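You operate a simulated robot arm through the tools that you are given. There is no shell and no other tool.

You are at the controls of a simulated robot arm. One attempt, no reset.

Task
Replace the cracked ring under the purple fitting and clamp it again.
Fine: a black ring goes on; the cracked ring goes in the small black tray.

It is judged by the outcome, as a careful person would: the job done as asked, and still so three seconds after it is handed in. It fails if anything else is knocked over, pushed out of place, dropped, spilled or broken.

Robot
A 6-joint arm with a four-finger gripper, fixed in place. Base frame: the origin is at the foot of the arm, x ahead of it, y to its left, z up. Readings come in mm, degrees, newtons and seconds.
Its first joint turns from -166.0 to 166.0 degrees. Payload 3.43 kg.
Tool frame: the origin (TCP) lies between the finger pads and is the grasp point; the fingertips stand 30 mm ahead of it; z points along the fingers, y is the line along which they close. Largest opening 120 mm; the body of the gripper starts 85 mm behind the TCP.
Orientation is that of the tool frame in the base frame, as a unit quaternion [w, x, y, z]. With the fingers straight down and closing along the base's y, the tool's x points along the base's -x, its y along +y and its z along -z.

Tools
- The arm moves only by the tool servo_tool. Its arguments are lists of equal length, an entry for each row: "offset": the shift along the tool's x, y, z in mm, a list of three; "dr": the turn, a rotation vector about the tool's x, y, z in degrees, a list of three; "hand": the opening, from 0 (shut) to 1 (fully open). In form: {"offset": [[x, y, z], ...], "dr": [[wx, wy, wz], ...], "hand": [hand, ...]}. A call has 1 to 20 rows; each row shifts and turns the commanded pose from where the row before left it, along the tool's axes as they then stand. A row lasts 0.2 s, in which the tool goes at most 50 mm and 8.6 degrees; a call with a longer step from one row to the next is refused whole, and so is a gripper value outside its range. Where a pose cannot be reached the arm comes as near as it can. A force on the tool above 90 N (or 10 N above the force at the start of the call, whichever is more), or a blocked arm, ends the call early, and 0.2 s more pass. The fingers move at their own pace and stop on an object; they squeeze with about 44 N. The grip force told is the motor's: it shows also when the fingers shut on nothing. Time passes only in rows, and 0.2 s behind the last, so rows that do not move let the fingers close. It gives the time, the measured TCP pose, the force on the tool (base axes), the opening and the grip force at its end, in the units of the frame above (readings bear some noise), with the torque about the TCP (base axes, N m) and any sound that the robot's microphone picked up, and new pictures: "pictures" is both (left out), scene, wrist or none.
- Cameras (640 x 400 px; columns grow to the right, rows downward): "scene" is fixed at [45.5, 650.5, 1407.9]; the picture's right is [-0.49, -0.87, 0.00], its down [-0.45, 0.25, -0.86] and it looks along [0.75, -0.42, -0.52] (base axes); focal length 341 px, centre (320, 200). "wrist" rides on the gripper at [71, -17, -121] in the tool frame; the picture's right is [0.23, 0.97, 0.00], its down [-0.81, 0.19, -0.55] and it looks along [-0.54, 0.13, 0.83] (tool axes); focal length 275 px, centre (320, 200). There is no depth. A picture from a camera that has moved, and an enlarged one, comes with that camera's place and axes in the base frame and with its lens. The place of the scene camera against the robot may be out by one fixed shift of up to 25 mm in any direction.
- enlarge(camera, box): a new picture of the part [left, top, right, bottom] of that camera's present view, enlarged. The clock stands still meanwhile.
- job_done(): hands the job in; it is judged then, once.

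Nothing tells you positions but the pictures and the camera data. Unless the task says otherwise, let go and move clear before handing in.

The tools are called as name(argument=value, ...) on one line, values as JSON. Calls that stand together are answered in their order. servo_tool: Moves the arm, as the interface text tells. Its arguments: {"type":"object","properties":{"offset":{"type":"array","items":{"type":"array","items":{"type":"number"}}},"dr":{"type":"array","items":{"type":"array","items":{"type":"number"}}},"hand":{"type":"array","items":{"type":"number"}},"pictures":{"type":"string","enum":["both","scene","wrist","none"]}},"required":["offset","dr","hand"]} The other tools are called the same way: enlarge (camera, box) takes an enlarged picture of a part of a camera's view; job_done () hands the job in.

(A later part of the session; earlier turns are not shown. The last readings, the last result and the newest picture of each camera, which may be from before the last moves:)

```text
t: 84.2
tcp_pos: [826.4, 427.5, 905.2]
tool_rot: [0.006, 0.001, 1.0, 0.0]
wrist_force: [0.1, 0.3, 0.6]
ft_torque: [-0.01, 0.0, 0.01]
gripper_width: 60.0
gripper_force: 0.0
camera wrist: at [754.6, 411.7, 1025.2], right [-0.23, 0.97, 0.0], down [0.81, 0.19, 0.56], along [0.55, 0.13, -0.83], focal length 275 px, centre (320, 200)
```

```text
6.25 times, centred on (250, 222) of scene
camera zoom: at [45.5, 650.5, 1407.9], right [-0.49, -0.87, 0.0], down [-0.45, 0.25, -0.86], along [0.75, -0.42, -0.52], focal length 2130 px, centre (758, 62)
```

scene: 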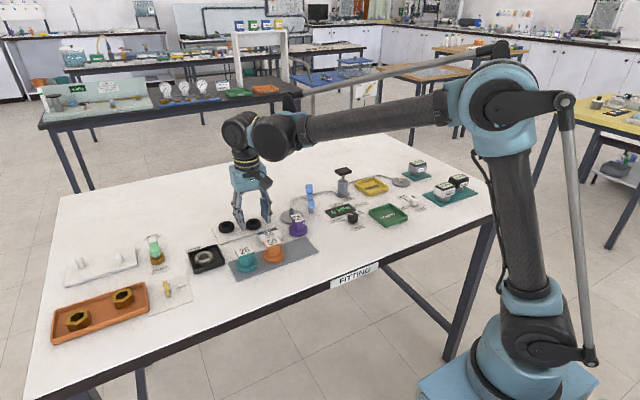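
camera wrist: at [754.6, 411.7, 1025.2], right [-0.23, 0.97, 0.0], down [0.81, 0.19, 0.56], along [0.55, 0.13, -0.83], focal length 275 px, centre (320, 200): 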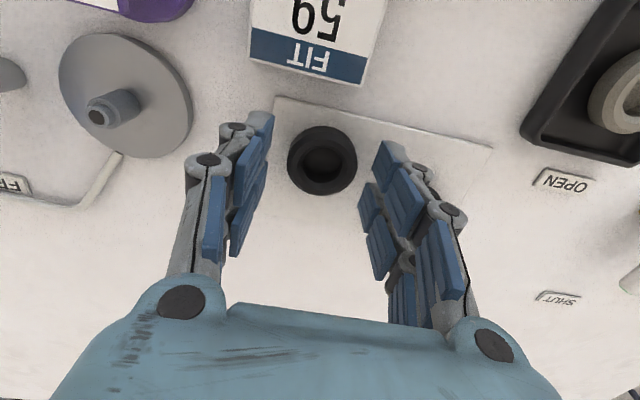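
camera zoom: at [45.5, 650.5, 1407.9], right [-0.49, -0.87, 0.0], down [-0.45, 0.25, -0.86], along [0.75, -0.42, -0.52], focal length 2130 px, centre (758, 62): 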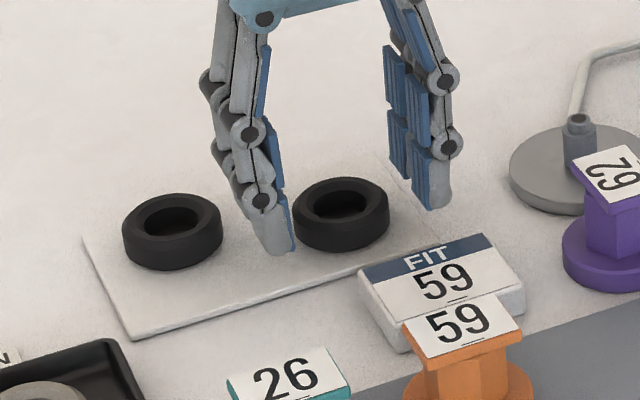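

The ring is nearly centred; a small correction, then down 9 mm and close.

servo_tool(offset=[[1.5, 0.7, 4], [0, 0, 3], [0, 0, 2], [0, 0, 0], [0, 0, 0], [0, 0, 0], [0, 0, 0], [0, 0, 0]], dr=[[0, 0, 0], [0, 0, 0], [0, 0, 0], [0, 0, 0], [0, 0, 0], [0, 0, 0], [0, 0, 0], [0, 0, 0]], hand=[0.5, 0.5, 0.5, 0.5, 0.4, 0.3, 0, 0])

enlarge(camera="wrist", box=[200, 60, 440, 220])

enlarge(camera="scene", box=[210, 190, 290, 254])

```text
t: 86.0
tcp_pos: [827.0, 430.1, 898.5]
tool_rot: [0.005, 0.001, 1.0, 0.001]
wrist_force: [0.2, 0.7, -0.3]
ft_torque: [0.01, -0.03, -0.01]
gripper_width: 41.5
gripper_force: 44.6
camera wrist: at [755.0, 413.6, 1017.0], right [-0.23, 0.97, 0.0], down [0.81, 0.19, 0.56], along [0.55, 0.13, -0.83], focal length 275 px, centre (320, 200)
```

scene: 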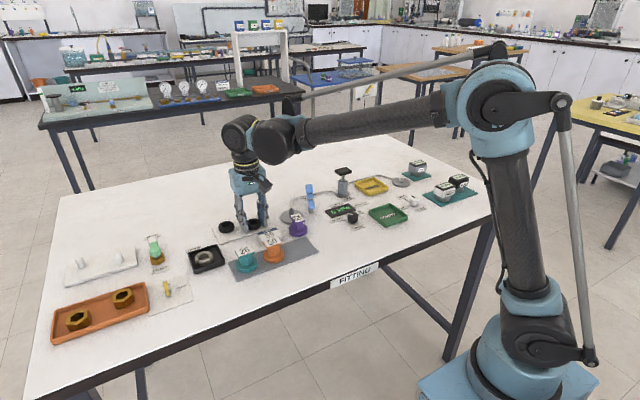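
wrist: 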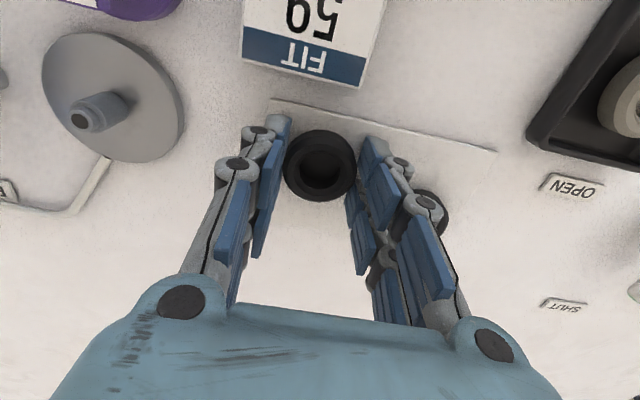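

```text
2.50 times, centred on (320, 140) of wrist
camera zoom: at [755.0, 413.6, 1017.0], right [-0.23, 0.97, 0.0], down [0.81, 0.19, 0.56], along [0.55, 0.13, -0.83], focal length 688 px, centre (320, 350)
```

zoom: 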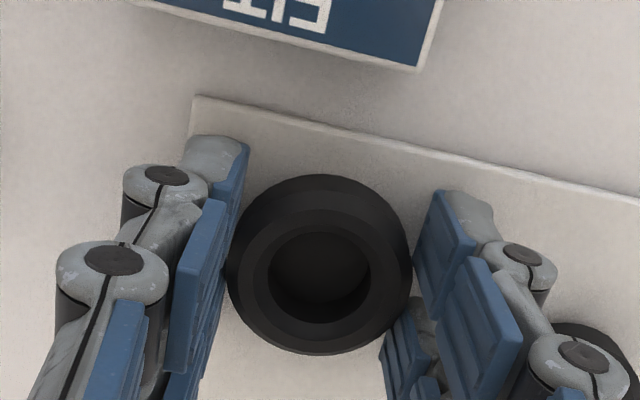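

```text
6.25 times, centred on (250, 222) of scene
camera zoom: at [45.5, 650.5, 1407.9], right [-0.49, -0.87, 0.0], down [-0.45, 0.25, -0.86], along [0.75, -0.42, -0.52], focal length 2130 px, centre (758, 62)
```

zoom: 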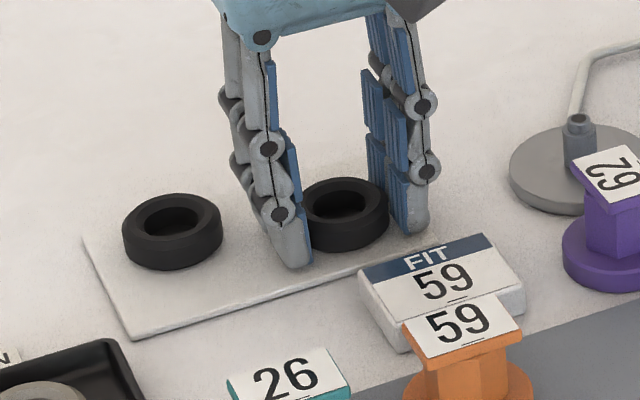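

Held at 41.5 mm, same posture as the old ring. Lifting and carrying it back toward the base.

servo_tool(offset=[[0, 0, -2], [0, 0, -4], [0, 0, -6], [0, 0, -8], [0, 0, -8], [0, 0, -8], [0, 0, -8], [0, 0, -8], [0, 0, -8], [0, 0, -6], [0, 0, 0], [0, 0, 0], [0, 0, 0], [0, 0, 0], [0, 0, 0], [0, 0, 0]], dr=[[0, 0, 0], [0, 0, 0], [0, 0, 0], [0, 0, 0], [0, 0, 0], [0, 0, 0], [0, 0, 0], [0, 0, 0], [0, 0, 0], [0, 0, 0], [0, 0, -6], [0, 0, -6], [0, 0, -6], [0, 0, -6], [0, 0, -6], [0, 0, 0]], hand=[0, 0, 0, 0, 0, 0, 0, 0, 0, 0, 0, 0, 0, 0, 0, 0])

```text
t: 89.4
tcp_pos: [827.3, 428.7, 963.7]
tool_rot: [0.005, -0.259, 0.966, 0.0]
wrist_force: [0.5, -0.2, -0.2]
ft_torque: [-0.03, 0.0, -0.01]
gripper_width: 41.6
gripper_force: 44.0
camera wrist: at [773.3, 378.9, 1083.4], right [-0.69, 0.73, -0.01], down [0.6, 0.57, 0.56], along [0.41, 0.38, -0.83], focal length 275 px, centre (320, 200)
```

scene: 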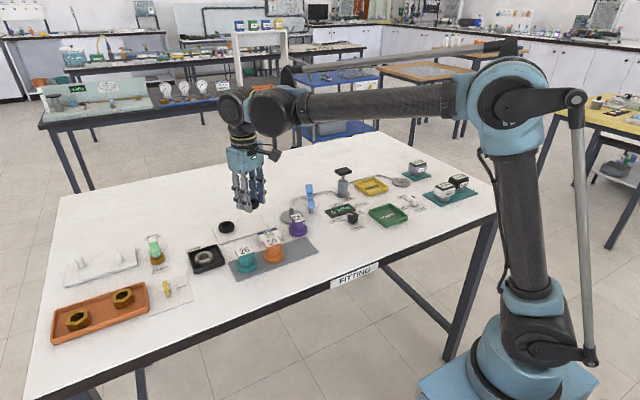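
wrist: 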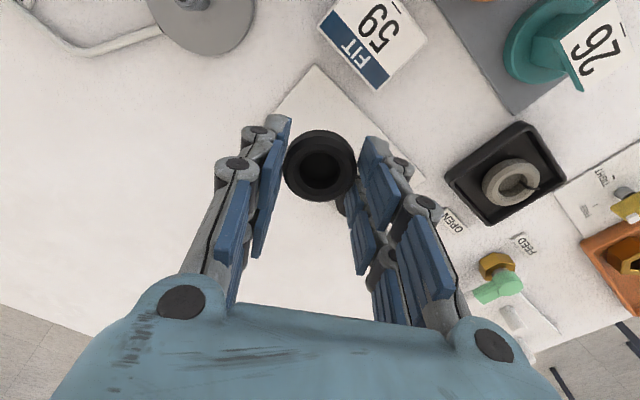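

servo_tool(offset=[[3, -4.5, 0], [6, -9, 0], [6.5, -9.5, 0], [6.5, -9.5, 0], [6.5, -9.5, 0], [6.5, -9.5, 0], [6.5, -9.5, 0], [6.5, -9.5, 0], [6.5, -9.5, 0], [6, -9, 0], [3.3, -4.9, 0], [0, 0, 0], [0, 0, 0]], dr=[[0, 0, 0], [0, 0, 0], [0, 0, 0], [0, 0, 0], [0, 0, 0], [0, 0, 0], [0, 0, 0], [0, 0, 0], [0, 0, 0], [0, 0, 0], [0, 0, 0], [0, 0, 0], [0, 0, 0]], hand=[0, 0, 0, 0, 0, 0, 0, 0, 0, 0, 0, 0, 0])

enlarge(camera="wrist", box=[200, 60, 440, 220])

enlarge(camera="scene", box=[255, 160, 335, 224])

```text
t: 92.2
tcp_pos: [819.5, 316.6, 963.3]
tool_rot: [0.006, -0.259, 0.966, 0.0]
wrist_force: [0.2, 0.3, -0.9]
ft_torque: [0.0, -0.02, -0.01]
gripper_width: 41.4
gripper_force: 43.8
camera wrist: at [764.3, 266.1, 1083.6], right [-0.68, 0.73, -0.01], down [0.6, 0.57, 0.56], along [0.41, 0.38, -0.83], focal length 275 px, centre (320, 200)
```

scene: 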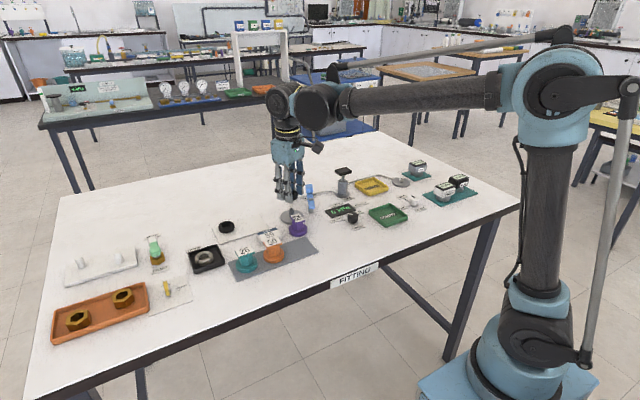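
wrist: 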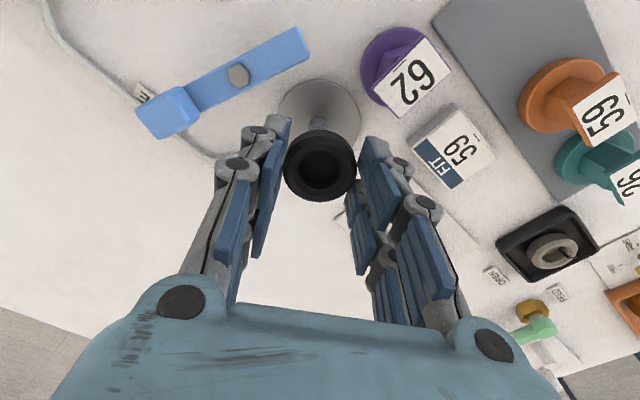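

```text
2.50 times, centred on (320, 140) of wrist
camera zoom: at [764.3, 266.1, 1083.6], right [-0.68, 0.73, -0.01], down [0.6, 0.57, 0.56], along [0.41, 0.38, -0.83], focal length 688 px, centre (320, 350)
```

zoom: 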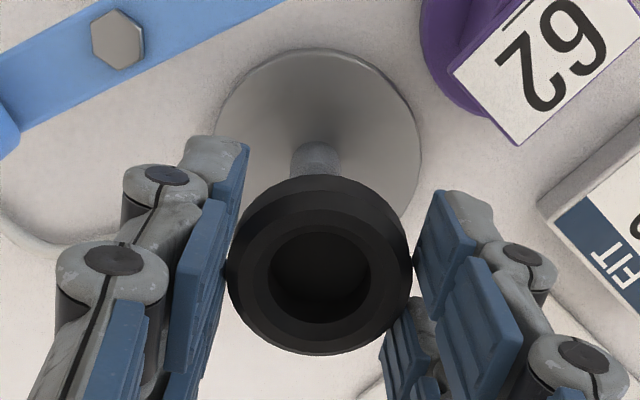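

```text
6.25 times, centred on (295, 192) of scene
camera zoom: at [45.5, 650.5, 1407.9], right [-0.49, -0.87, 0.0], down [-0.45, 0.25, -0.86], along [0.75, -0.42, -0.52], focal length 2130 px, centre (476, 250)
```

zoom: 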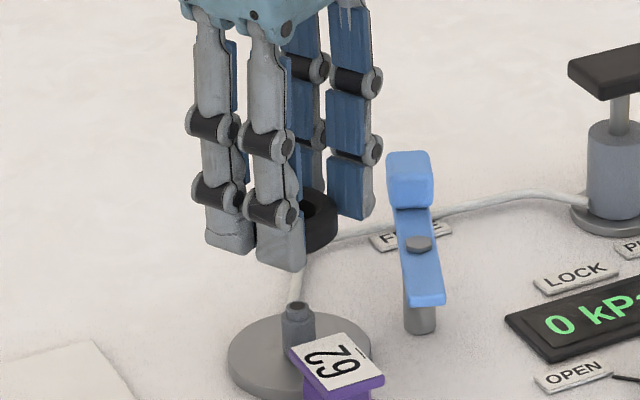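

The base is nearly centred beneath. I'll lower to the same height at which I photographed the old ring just lifted, and compare the disc's place in the picture.

servo_tool(offset=[[0, 0, 8], [0, 0, 10], [0, 0, 8.5], [0, 0, 0]], dr=[[0, 0, 0], [0, 0, 0], [0, 0, 0], [0, 0, 0]], hand=[0, 0, 0, 0], pictures="wrist")

enlarge(camera="wrist", box=[200, 60, 440, 220])

enlarge(camera="scene", box=[255, 160, 335, 224])

```text
t: 93.2
tcp_pos: [818.0, 315.6, 937.1]
tool_rot: [0.006, -0.259, 0.966, 0.0]
wrist_force: [-0.2, 0.4, -0.3]
ft_torque: [0.01, -0.03, 0.0]
gripper_width: 41.5
gripper_force: 44.1
camera wrist: at [765.2, 265.6, 1056.9], right [-0.68, 0.73, -0.01], down [0.6, 0.57, 0.56], along [0.41, 0.38, -0.83], focal length 275 px, centre (320, 200)
```

wrist: 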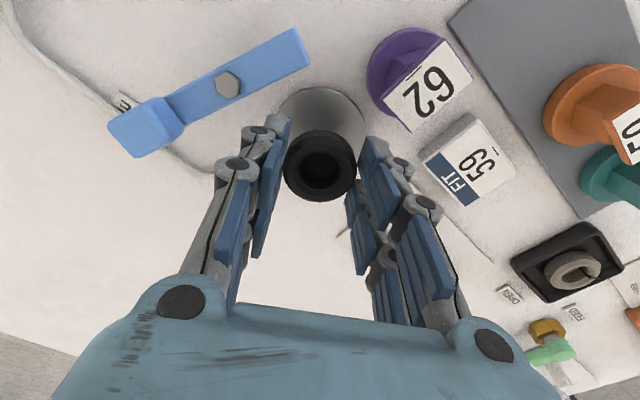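

```text
2.50 times, centred on (320, 140) of wrist
camera zoom: at [765.2, 265.6, 1056.9], right [-0.68, 0.73, -0.01], down [0.6, 0.57, 0.56], along [0.41, 0.38, -0.83], focal length 688 px, centre (320, 350)
```

zoom: 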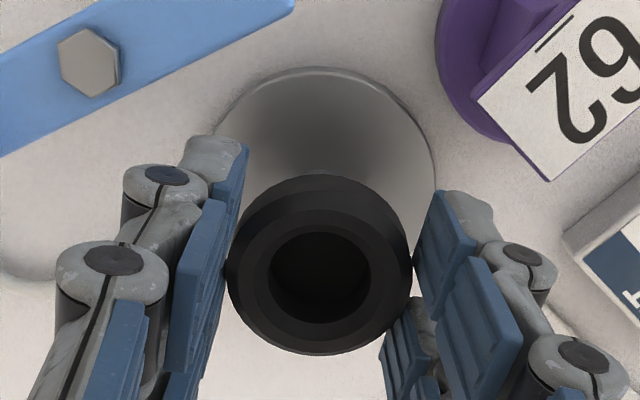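

```text
6.25 times, centred on (295, 192) of scene
camera zoom: at [45.5, 650.5, 1407.9], right [-0.49, -0.87, 0.0], down [-0.45, 0.25, -0.86], along [0.75, -0.42, -0.52], focal length 2130 px, centre (476, 250)
```

zoom: 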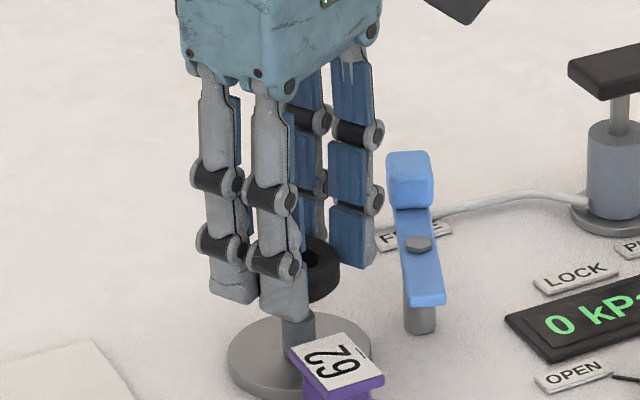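

Compared with the old ring's picture, I need about 1.3 mm along the tool's +x. Applying that and lowering the new ring over the spigot.

servo_tool(offset=[[1.3, 0, 0], [0, 0, 5], [0, 0, 6], [0, 0, 6], [0, 0, 6], [0, 0, 5], [0, 0, 3], [0, 0, 0]], dr=[[0, 0, 0], [0, 0, 0], [0, 0, 0], [0, 0, 0], [0, 0, 0], [0, 0, 0], [0, 0, 0], [0, 0, 0]], hand=[0, 0, 0, 0, 0, 0, 0, 0], pictures="wrist")

enlarge(camera="wrist", box=[200, 60, 440, 220])

enlarge(camera="scene", box=[255, 160, 335, 224])

```text
t: 95.0
tcp_pos: [817.4, 314.4, 906.3]
tool_rot: [0.006, -0.257, 0.966, -0.001]
wrist_force: [0.2, 0.5, 0.1]
ft_torque: [0.0, -0.01, 0.01]
gripper_width: 41.6
gripper_force: 44.0
camera wrist: at [763.7, 264.9, 1025.2], right [-0.68, 0.73, -0.01], down [0.6, 0.57, 0.56], along [0.41, 0.38, -0.83], focal length 275 px, centre (320, 200)
```

wrist: 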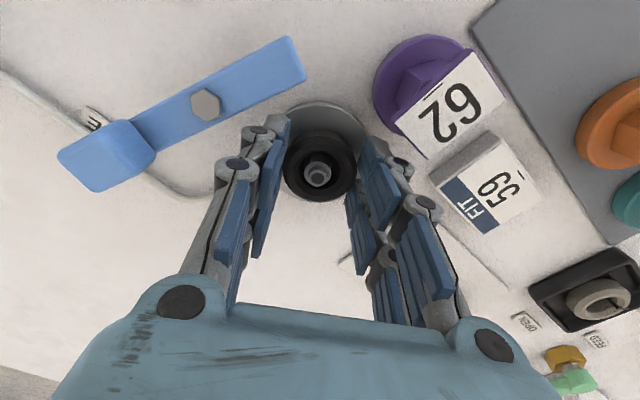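

```text
2.50 times, centred on (320, 140) of wrist
camera zoom: at [763.7, 264.9, 1025.2], right [-0.68, 0.73, -0.01], down [0.6, 0.57, 0.56], along [0.41, 0.38, -0.83], focal length 688 px, centre (320, 350)
```

zoom: 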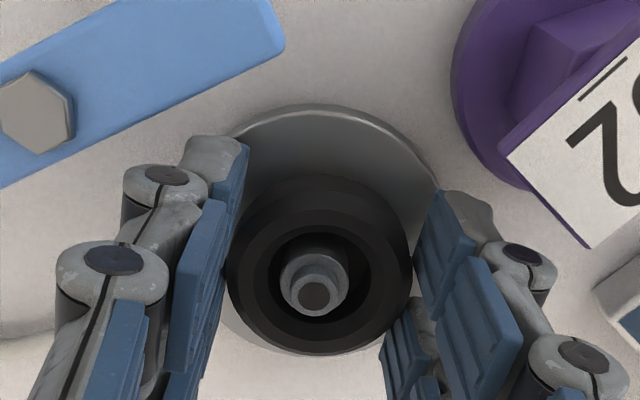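

```text
6.25 times, centred on (295, 192) of scene
camera zoom: at [45.5, 650.5, 1407.9], right [-0.49, -0.87, 0.0], down [-0.45, 0.25, -0.86], along [0.75, -0.42, -0.52], focal length 2130 px, centre (476, 250)
```

zoom: 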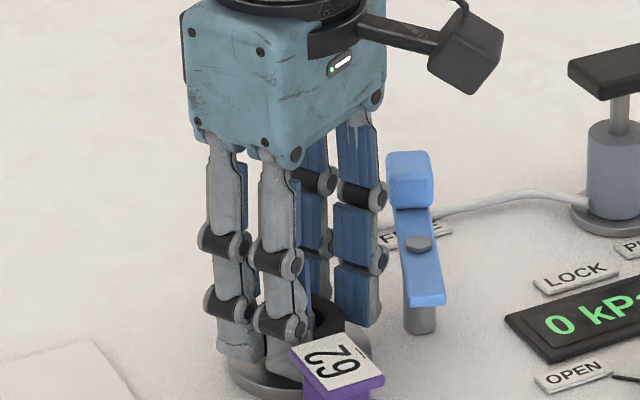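

The spigot pokes up cleanly through the ring, about 1.3 mm off in the closing direction. I'll correct that and lower to seat it.

servo_tool(offset=[[0, -1.2, 0], [0, 0, 3], [0, 0, 2], [0, 0, 0]], dr=[[0, 0, 0], [0, 0, 0], [0, 0, 0], [0, 0, 0]], hand=[0, 0, 0, 0], pictures="none")

servo_tool(offset=[[0, 0, 1], [0, 0, 0]], dr=[[0, 0, 0], [0, 0, 0]], hand=[0, 0], pictures="none")

servo_tool(offset=[[0, 0, 1], [0, 0, 0]], dr=[[0, 0, 0], [0, 0, 0]], hand=[0, 0], pictures="wrist")

enlarge(camera="wrist", box=[200, 60, 440, 220])

```text
t: 96.0
tcp_pos: [819.4, 314.7, 902.6]
tool_rot: [0.005, -0.257, 0.966, 0.0]
wrist_force: [0.5, 0.3, 0.4]
ft_torque: [0.01, -0.02, 0.03]
gripper_width: 41.5
gripper_force: 44.0
```

```text
t: 96.6
tcp_pos: [819.4, 313.9, 901.1]
tool_rot: [0.006, -0.258, 0.966, 0.0]
wrist_force: [4.6, 3.5, 14.7]
ft_torque: [0.25, -0.03, -0.02]
gripper_width: 41.6
gripper_force: 43.5
```

```text
t: 97.2
tcp_pos: [819.2, 313.7, 901.0]
tool_rot: [0.006, -0.258, 0.966, 0.0]
wrist_force: [10.6, 12.4, 46.9]
ft_torque: [0.45, -0.23, 0.04]
gripper_width: 41.8
gripper_force: 43.7
camera wrist: at [764.2, 264.1, 1020.2], right [-0.69, 0.73, -0.01], down [0.6, 0.57, 0.56], along [0.41, 0.38, -0.83], focal length 275 px, centre (320, 200)
```

wrist: 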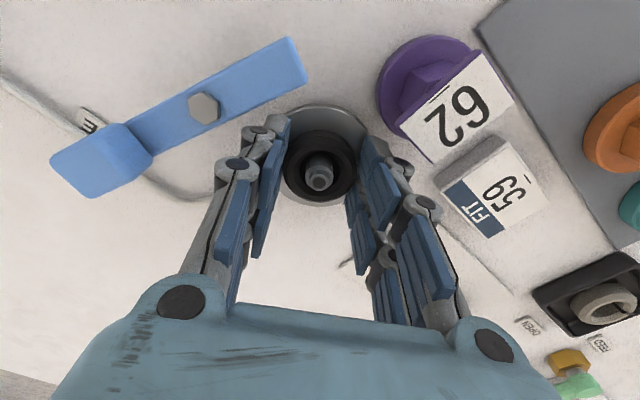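

```text
2.50 times, centred on (320, 140) of wrist
camera zoom: at [764.2, 264.1, 1020.2], right [-0.69, 0.73, -0.01], down [0.6, 0.57, 0.56], along [0.41, 0.38, -0.83], focal length 688 px, centre (320, 350)
```

zoom: 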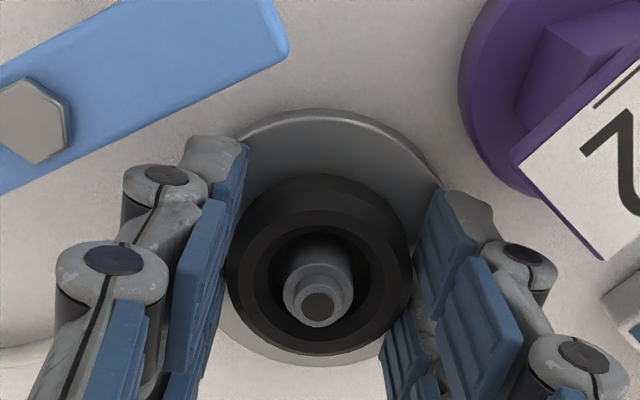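

It seated on the disc with the spigot concentric. I'll ease the pressure, open and rise to check.

servo_tool(offset=[[0, 0, -1.3], [0, 0, 0], [0, 0, 0], [0, 0, 0], [0, 0, -8], [0, 0, -20], [0, 0, -35], [0, 0, -35], [0, 0, 0]], dr=[[0, 0, 0], [0, 0, 0], [0, 0, 0], [0, 0, 0], [0, 0, 0], [0, 0, 0], [0, 0, 0], [0, 0, 0], [0, 0, 0]], hand=[0, 0.4, 0.47, 0.47, 0.47, 0.47, 0.47, 0.47, 0.47])

enlarge(camera="wrist", box=[240, 60, 400, 180])

enlarge(camera="scene", box=[255, 180, 335, 244])

```text
t: 99.2
tcp_pos: [819.6, 313.1, 1000.0]
tool_rot: [0.005, -0.258, 0.966, -0.001]
wrist_force: [0.2, 0.2, 0.0]
ft_torque: [0.03, 0.0, -0.01]
gripper_width: 56.3
gripper_force: 0.1
camera wrist: at [765.8, 263.4, 1119.5], right [-0.68, 0.73, -0.01], down [0.6, 0.57, 0.56], along [0.41, 0.38, -0.83], focal length 275 px, centre (320, 200)
```

scene: 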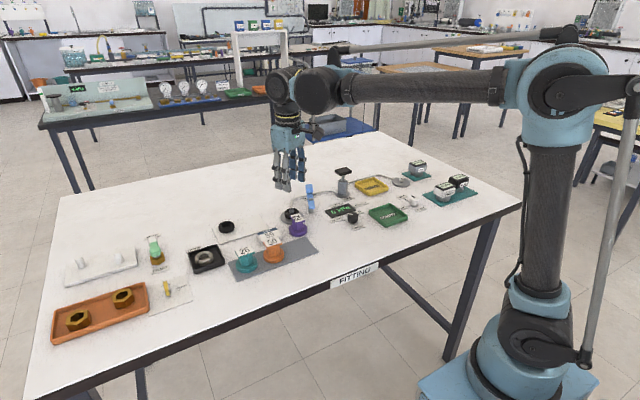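
wrist: 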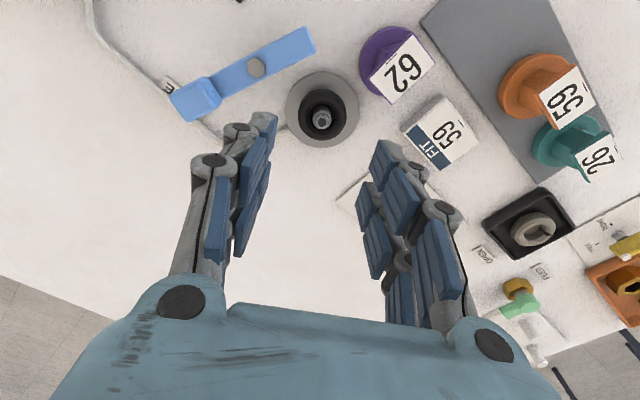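

```text
3.33 times, centred on (320, 120) of wrist
camera zoom: at [765.8, 263.4, 1119.5], right [-0.68, 0.73, -0.01], down [0.6, 0.57, 0.56], along [0.41, 0.38, -0.83], focal length 918 px, centre (320, 467)
```

zoom: 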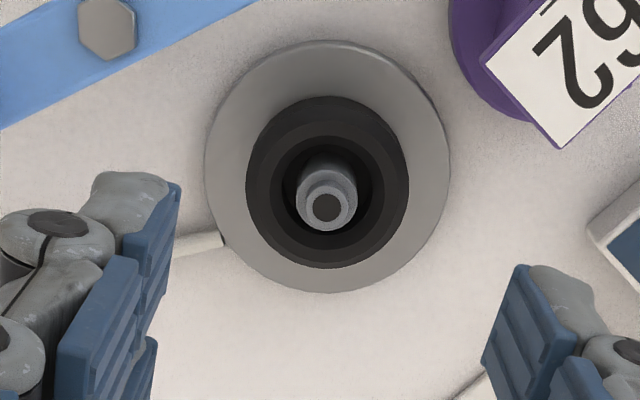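

```text
6.25 times, centred on (295, 212) of scene
camera zoom: at [45.5, 650.5, 1407.9], right [-0.49, -0.87, 0.0], down [-0.45, 0.25, -0.86], along [0.75, -0.42, -0.52], focal length 2130 px, centre (476, 125)
```

zoom: 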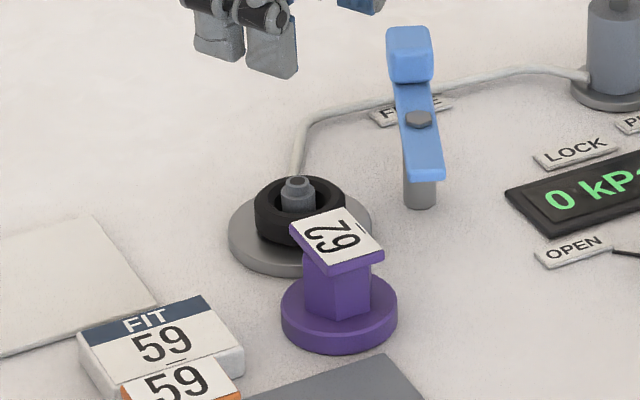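

The black ring lies flat and concentric on the base. Now back to the purple fitting at (749, 327.5), gripper straight, closing along y.

servo_tool(offset=[[0, 0, 0], [0, 0, 0], [0, 0, 0], [0, 0, 0], [35, 7, 0], [35, 7, 0], [0, 0, 0]], dr=[[0, 0, 7.5], [0, 0, 7.5], [0, 0, 7.5], [0, 0, 7.5], [0, 0, 0], [0, 0, 0], [0, 0, 0]], hand=[0.52, 0.52, 0.52, 0.52, 0.52, 0.52, 0.52])

enlarge(camera="wrist", box=[220, 40, 420, 190])

```text
t: 100.8
tcp_pos: [750.1, 326.1, 998.6]
tool_rot: [0.005, 0.001, 1.0, 0.001]
wrist_force: [-1.0, -0.1, 0.0]
ft_torque: [0.02, -0.01, 0.0]
gripper_width: 62.4
gripper_force: 0.0
camera wrist: at [678.0, 309.2, 1118.2], right [-0.23, 0.97, 0.0], down [0.81, 0.19, 0.56], along [0.55, 0.13, -0.83], focal length 275 px, centre (320, 200)
```

scene: 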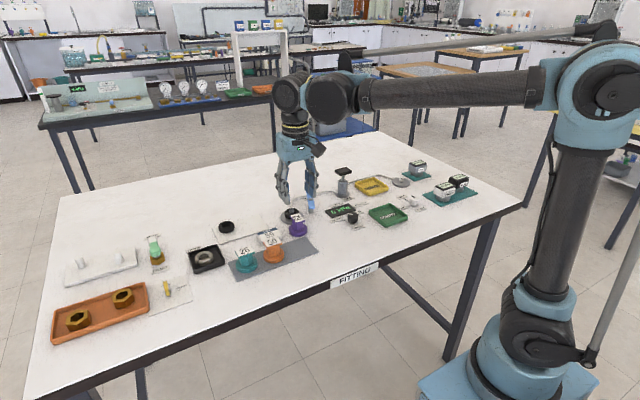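
wrist: 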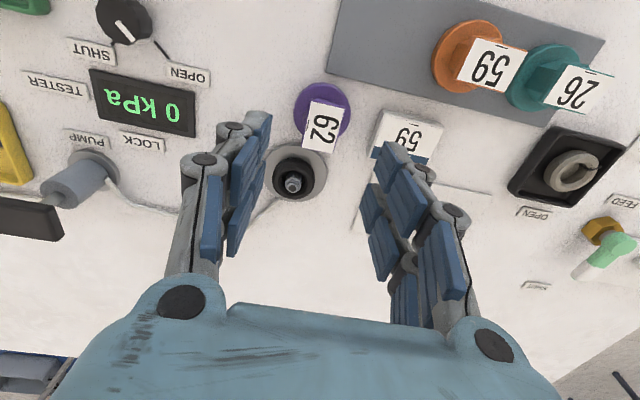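

```text
2.67 times, centred on (320, 115) of wrist
camera zoom: at [678.0, 309.2, 1118.2], right [-0.23, 0.97, 0.0], down [0.81, 0.19, 0.56], along [0.55, 0.13, -0.83], focal length 734 px, centre (320, 427)
```

zoom: 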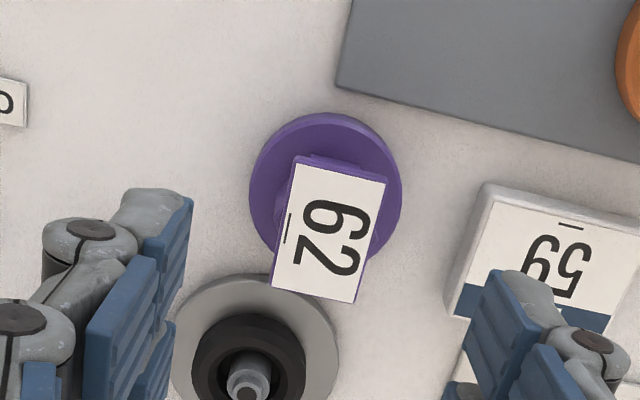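

servo_tool(offset=[[0, 0, 12], [0, 0, 12], [0, 0, 0]], dr=[[0, 0, 0], [0, 0, 0], [0, 0, 0]], hand=[0.52, 0.52, 0.52], pictures="wrist")

enlarge(camera="wrist", box=[220, 40, 420, 190])

```text
t: 101.6
tcp_pos: [748.9, 327.5, 974.5]
tool_rot: [0.005, 0.0, 1.0, 0.001]
wrist_force: [0.1, -0.6, 0.3]
ft_torque: [-0.03, -0.01, 0.0]
gripper_width: 62.4
gripper_force: 0.1
camera wrist: at [676.8, 310.5, 1093.8], right [-0.23, 0.97, 0.0], down [0.81, 0.19, 0.56], along [0.55, 0.13, -0.83], focal length 275 px, centre (320, 200)
```

wrist: 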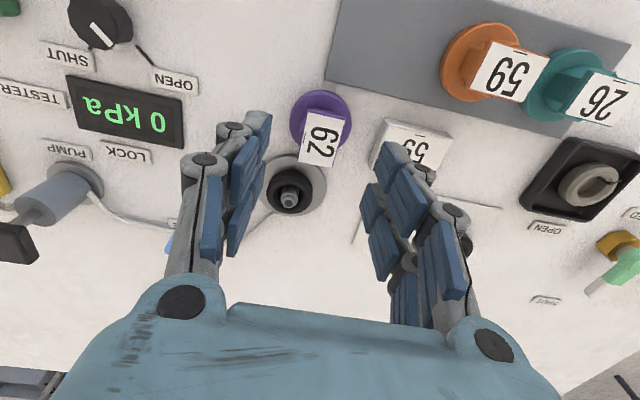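

```text
2.67 times, centred on (320, 115) of wrist
camera zoom: at [676.8, 310.5, 1093.8], right [-0.23, 0.97, 0.0], down [0.81, 0.19, 0.56], along [0.55, 0.13, -0.83], focal length 734 px, centre (320, 427)
```

zoom: 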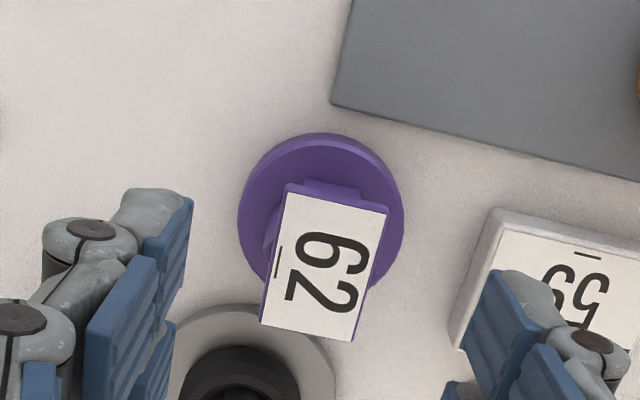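

The view matches the earlier one when I released it. Lowering onto the fitting and closing.

servo_tool(offset=[[0, 0, 25], [0, 0, 25], [0, 0, 20], [0, 0, 9], [0, 0, 4], [0, 0, 0], [0, 0, 0]], dr=[[0, 0, 0], [0, 0, 0], [0, 0, 0], [0, 0, 0], [0, 0, 0], [0, 0, 0], [0, 0, 0]], hand=[0.52, 0.52, 0.52, 0.52, 0.52, 0.52, 0.52])

enlarge(camera="wrist", box=[220, 60, 420, 200])

enlarge(camera="scene", box=[250, 180, 330, 244])

```text
t: 103.2
tcp_pos: [748.5, 326.1, 890.5]
tool_rot: [0.006, 0.001, 1.0, 0.001]
wrist_force: [0.8, 0.5, -0.1]
ft_torque: [0.01, 0.01, 0.02]
gripper_width: 62.5
gripper_force: 0.1
camera wrist: at [677.2, 311.0, 1010.8], right [-0.23, 0.97, 0.0], down [0.81, 0.19, 0.56], along [0.55, 0.13, -0.83], focal length 275 px, centre (320, 200)
```

scene: 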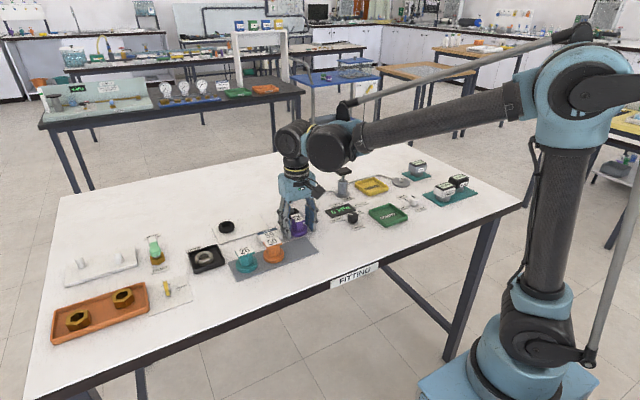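
wrist: 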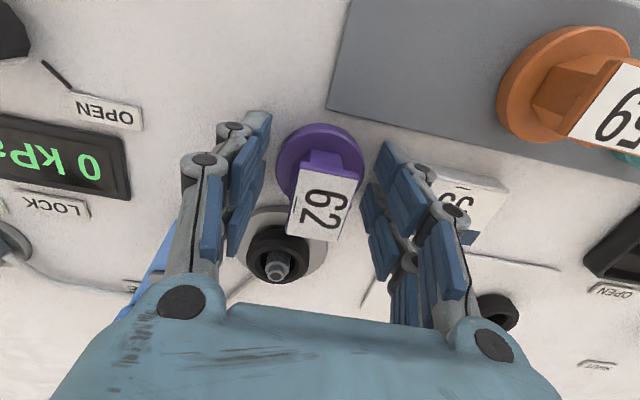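

```text
2.86 times, centred on (320, 130) of wrist
camera zoom: at [677.2, 311.0, 1010.8], right [-0.23, 0.97, 0.0], down [0.81, 0.19, 0.56], along [0.55, 0.13, -0.83], focal length 786 px, centre (320, 400)
```

zoom: 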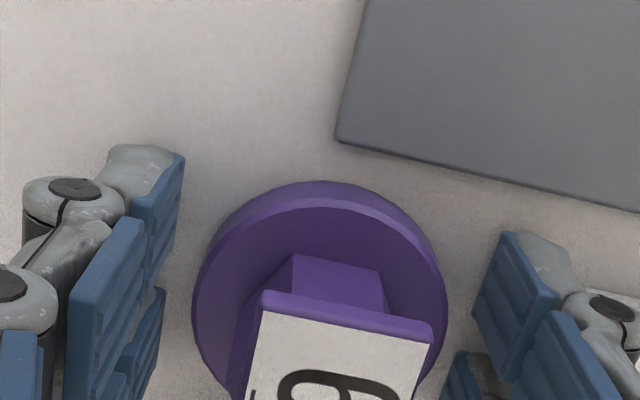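

```text
6.25 times, centred on (290, 212) of scene
camera zoom: at [45.5, 650.5, 1407.9], right [-0.49, -0.87, 0.0], down [-0.45, 0.25, -0.86], along [0.75, -0.42, -0.52], focal length 2130 px, centre (508, 125)
```

zoom: 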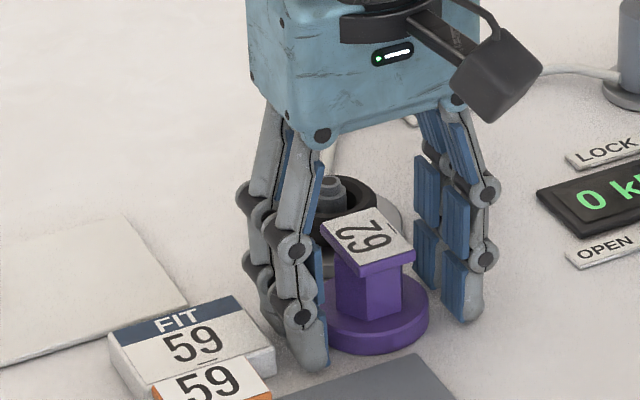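

Nearly the same posture as before; I'll lower another 1.5 mm with a 0.7 mm tweak and close.

servo_tool(offset=[[0.7, 0, 1.5], [0, 0, 0], [0, 0, 0], [0, 0, 0], [0, 0, 0]], dr=[[0, 0, 0], [0, 0, 0], [0, 0, 0], [0, 0, 0], [0, 0, 0]], hand=[0.52, 0.45, 0.3, 0, 0], pictures="wrist")

enlarge(camera="wrist", box=[220, 60, 420, 200])

```text
t: 104.4
tcp_pos: [749.1, 327.7, 890.3]
tool_rot: [0.005, 0.001, 1.0, 0.0]
wrist_force: [-0.3, -0.9, 0.0]
ft_torque: [0.0, 0.03, 0.0]
gripper_width: 50.8
gripper_force: 43.3
camera wrist: at [676.5, 311.3, 1009.3], right [-0.23, 0.97, 0.0], down [0.81, 0.19, 0.56], along [0.55, 0.13, -0.83], focal length 275 px, centre (320, 200)
```

wrist: 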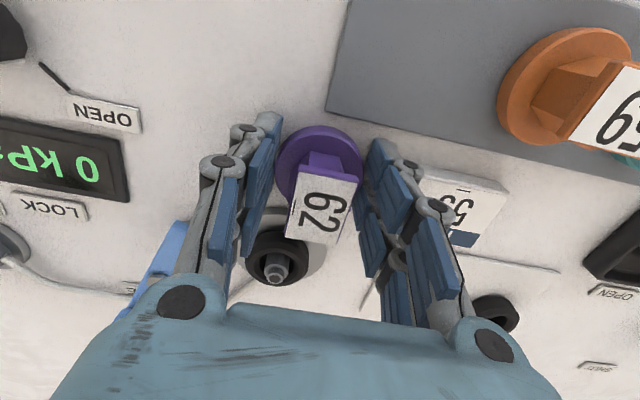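

```text
2.86 times, centred on (320, 130) of wrist
camera zoom: at [676.5, 311.3, 1009.3], right [-0.23, 0.97, 0.0], down [0.81, 0.19, 0.56], along [0.55, 0.13, -0.83], focal length 786 px, centre (320, 400)
```

zoom: 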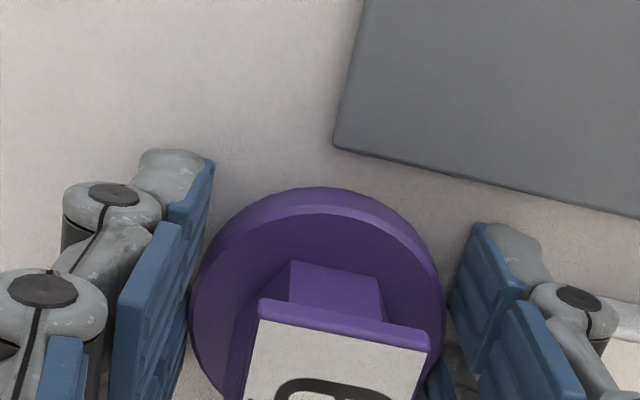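

Gripped at 50.8 mm. Lifting gently, then I'll turn back to the original 90° heading.

servo_tool(offset=[[0, 0, -2], [0, 0, -3], [0, 0, -4], [0, 0, -4], [0, 0, -5], [0, 0, -6], [0, 0, -6], [0, 0, -6], [0, 0, -6], [0, 0, -6], [0, 0, -4], [0, 0, 0]], dr=[[0, 0, 0], [0, 0, 0], [0, 0, 0], [0, 0, 0], [0, 0, 0], [0, 0, 0], [0, 0, 0], [0, 0, 0], [0, 0, 0], [0, 0, 0], [0, 0, 0], [0, 0, 0]], hand=[0, 0, 0, 0, 0, 0, 0, 0, 0, 0, 0, 0])

servo_tool(offset=[[0, 0, 0], [0, 0, 0], [0, 0, 0], [0, 0, 0], [0, 0, 0], [0, 0, 0], [0, 0, 0], [0, 0, 0], [0, 0, 0], [0, 0, 0], [0, 0, 0], [0, 0, 0], [0, 0, 0], [0, 0, 0], [0, 0, 0], [0, 0, 0]], dr=[[0, 0, 6], [0, 0, 6], [0, 0, 6], [0, 0, 6], [0, 0, 6], [0, 0, 6], [0, 0, 6], [0, 0, 6], [0, 0, 6], [0, 0, 6], [0, 0, 6], [0, 0, 6], [0, 0, 6], [0, 0, 6], [0, 0, 6], [0, 0, 0]], hand=[0, 0, 0, 0, 0, 0, 0, 0, 0, 0, 0, 0, 0, 0, 0, 0])

enlarge(camera="scene", box=[250, 160, 330, 224])

```text
t: 107.0
tcp_pos: [749.0, 328.1, 941.8]
tool_rot: [0.005, 0.001, 1.0, 0.001]
wrist_force: [-0.3, -0.1, -0.3]
ft_torque: [0.0, -0.01, -0.03]
gripper_width: 51.1
gripper_force: 44.2
camera wrist: at [676.5, 311.5, 1060.6], right [-0.23, 0.97, 0.0], down [0.81, 0.19, 0.56], along [0.55, 0.13, -0.83], focal length 275 px, centre (320, 200)
```

scene: 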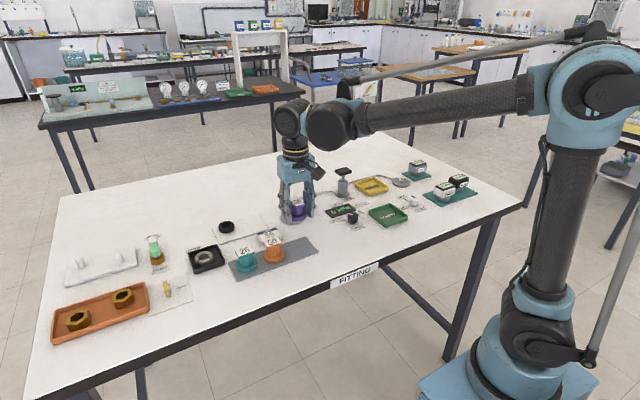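
wrist: 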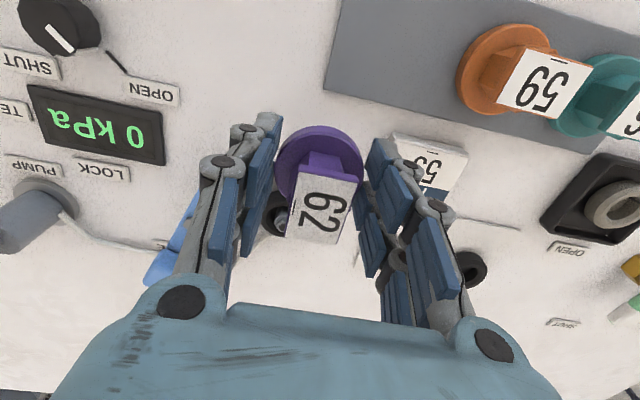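

```text
t: 110.4
tcp_pos: [748.3, 327.9, 940.9]
tool_rot: [0.003, 0.708, 0.706, 0.003]
wrist_force: [-0.3, 0.6, -0.9]
ft_torque: [-0.01, -0.05, -0.02]
gripper_width: 51.1
gripper_force: 44.3
camera wrist: at [730.0, 399.9, 1061.1], right [0.97, 0.23, 0.01], down [0.18, -0.81, 0.55], along [0.13, -0.54, -0.83], focal length 275 px, centre (320, 200)
```

scene: 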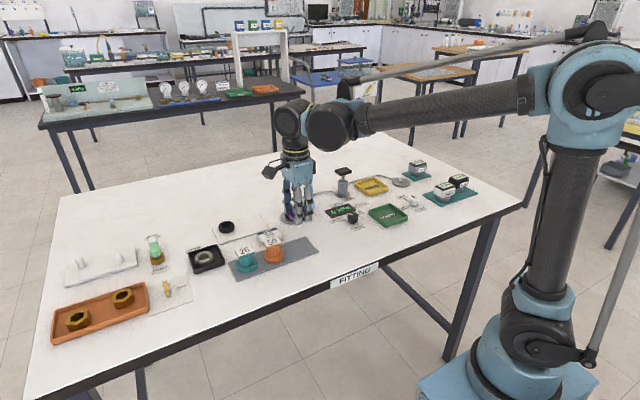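
wrist: 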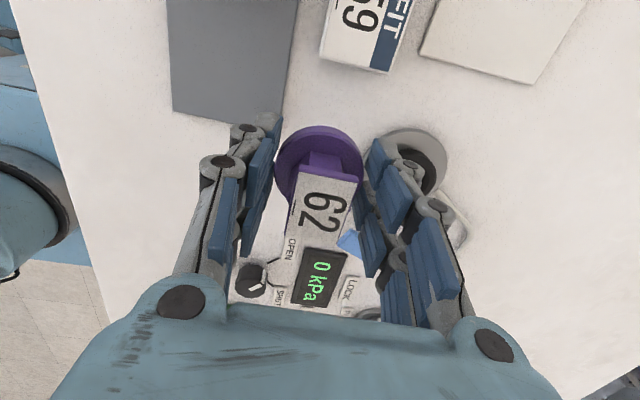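

```text
6.25 times, centred on (290, 192) of scene
camera zoom: at [45.5, 650.5, 1407.9], right [-0.49, -0.87, 0.0], down [-0.45, 0.25, -0.86], along [0.75, -0.42, -0.52], focal length 2130 px, centre (508, 250)
```

zoom: 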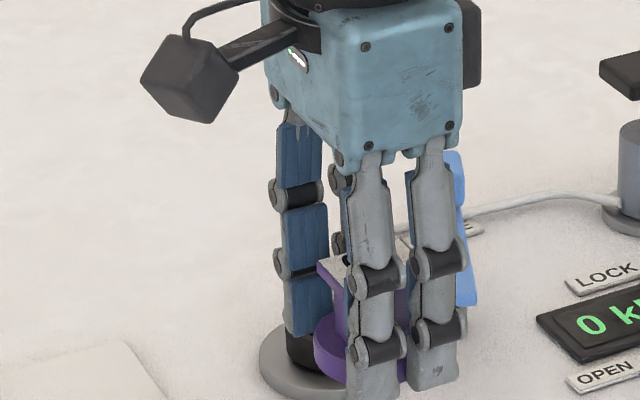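

Posture matches the one when I carried it out. Carrying it back over the base.

servo_tool(offset=[[-0.5, 3, 0], [-1.1, 6, 0], [-1.1, 6, 0], [-1.1, 6, 0], [-1.1, 6, 0], [-1.1, 6, 0], [-1.1, 6, 0], [-1.1, 6, 0], [-1.1, 6, 0], [-1.1, 6, 0], [-1.1, 6, 0], [-0.7, 4, 0], [-0.3, 3, 0], [0, 0, 0], [0, 0, 0]], dr=[[0, 0, 0], [0, 0, 0], [0, 0, 0], [0, 0, 0], [0, 0, 0], [0, 0, 0], [0, 0, 0], [0, 0, 0], [0, 0, 0], [0, 0, 0], [0, 0, 0], [0, 0, 0], [0, 0, 0], [0, 0, 0], [0, 0, 0]], hand=[0, 0, 0, 0, 0, 0, 0, 0, 0, 0, 0, 0, 0, 0, 0])

enlarge(camera="wrist", box=[240, 80, 400, 200])

enlarge(camera="scene", box=[250, 170, 330, 234])

```text
t: 113.6
tcp_pos: [816.9, 315.7, 942.0]
tool_rot: [0.004, 0.708, 0.707, 0.004]
wrist_force: [-0.6, 0.4, -0.1]
ft_torque: [-0.03, 0.03, -0.01]
gripper_width: 50.9
gripper_force: 43.8
camera wrist: at [800.6, 387.6, 1062.1], right [0.97, 0.23, 0.01], down [0.18, -0.81, 0.55], along [0.14, -0.54, -0.83], focal length 275 px, centre (320, 200)
```

scene: 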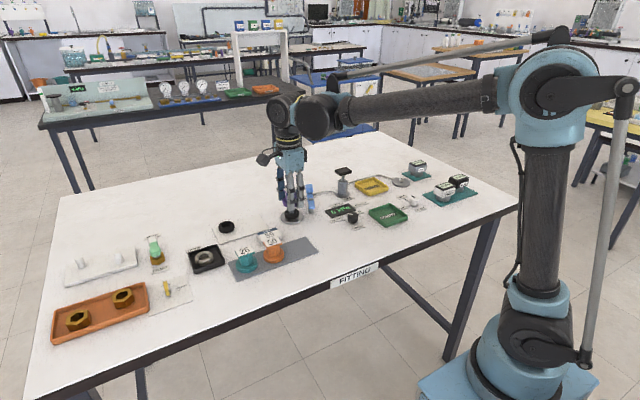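
wrist: 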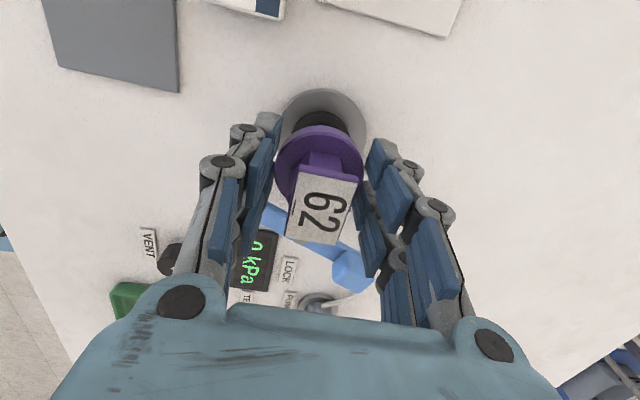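

```text
3.33 times, centred on (320, 140) of wrist
camera zoom: at [800.6, 387.6, 1062.1], right [0.97, 0.23, 0.01], down [0.18, -0.81, 0.55], along [0.14, -0.54, -0.83], focal length 918 px, centre (320, 400)
```

zoom: 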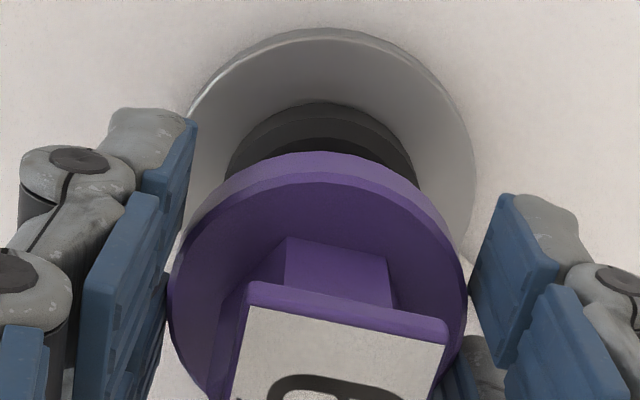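

```text
6.25 times, centred on (290, 202) of scene
camera zoom: at [45.5, 650.5, 1407.9], right [-0.49, -0.87, 0.0], down [-0.45, 0.25, -0.86], along [0.75, -0.42, -0.52], focal length 2130 px, centre (508, 188)
```

zoom: 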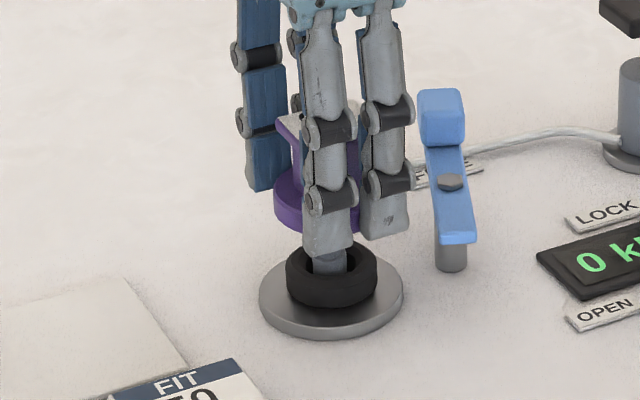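

Comparing with the outbound pictures, I'll lower to the same height (TCP ≈ 926) for a like-for-like check before seating.

servo_tool(offset=[[0, 0, 5], [0, 0, 6], [0, 0, 4], [0, 0, 0]], dr=[[0, 0, 0], [0, 0, 0], [0, 0, 0], [0, 0, 0]], hand=[0, 0, 0, 0], pictures="wrist")

enlarge(camera="wrist", box=[240, 80, 400, 200])

enlarge(camera="scene", box=[250, 170, 330, 234])

```text
t: 114.6
tcp_pos: [817.2, 315.8, 927.9]
tool_rot: [0.003, 0.707, 0.707, 0.004]
wrist_force: [1.0, -0.2, -0.3]
ft_torque: [0.02, -0.02, 0.0]
gripper_width: 51.2
gripper_force: 44.1
camera wrist: at [800.0, 387.7, 1048.2], right [0.97, 0.23, 0.01], down [0.18, -0.81, 0.55], along [0.14, -0.54, -0.83], focal length 275 px, centre (320, 200)
```

wrist: 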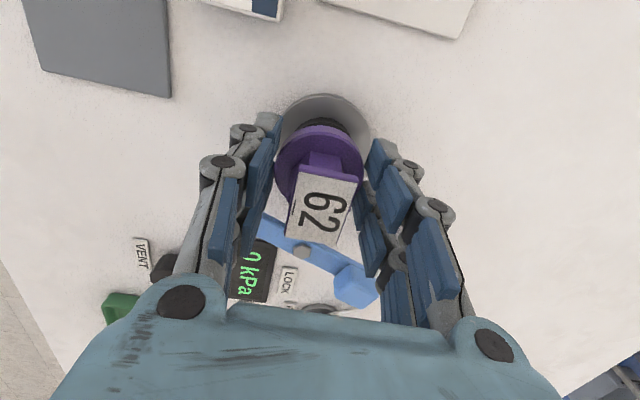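

```text
3.33 times, centred on (320, 140) of wrist
camera zoom: at [800.0, 387.7, 1048.2], right [0.97, 0.23, 0.01], down [0.18, -0.81, 0.55], along [0.14, -0.54, -0.83], focal length 918 px, centre (320, 400)
```

zoom: 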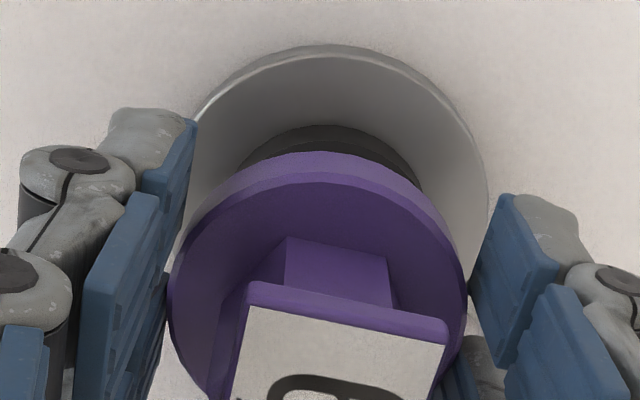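

```text
6.25 times, centred on (290, 202) of scene
camera zoom: at [45.5, 650.5, 1407.9], right [-0.49, -0.87, 0.0], down [-0.45, 0.25, -0.86], along [0.75, -0.42, -0.52], focal length 2130 px, centre (508, 188)
```

zoom: 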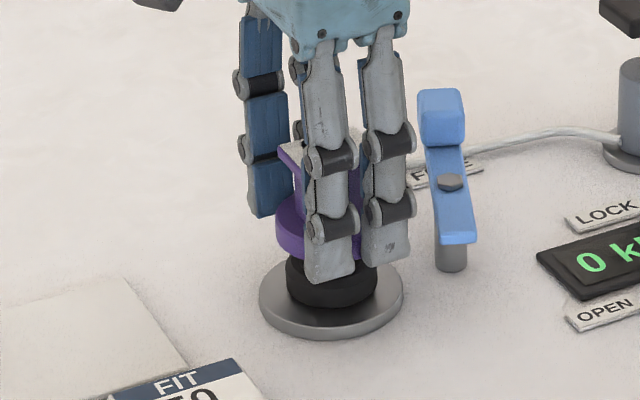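

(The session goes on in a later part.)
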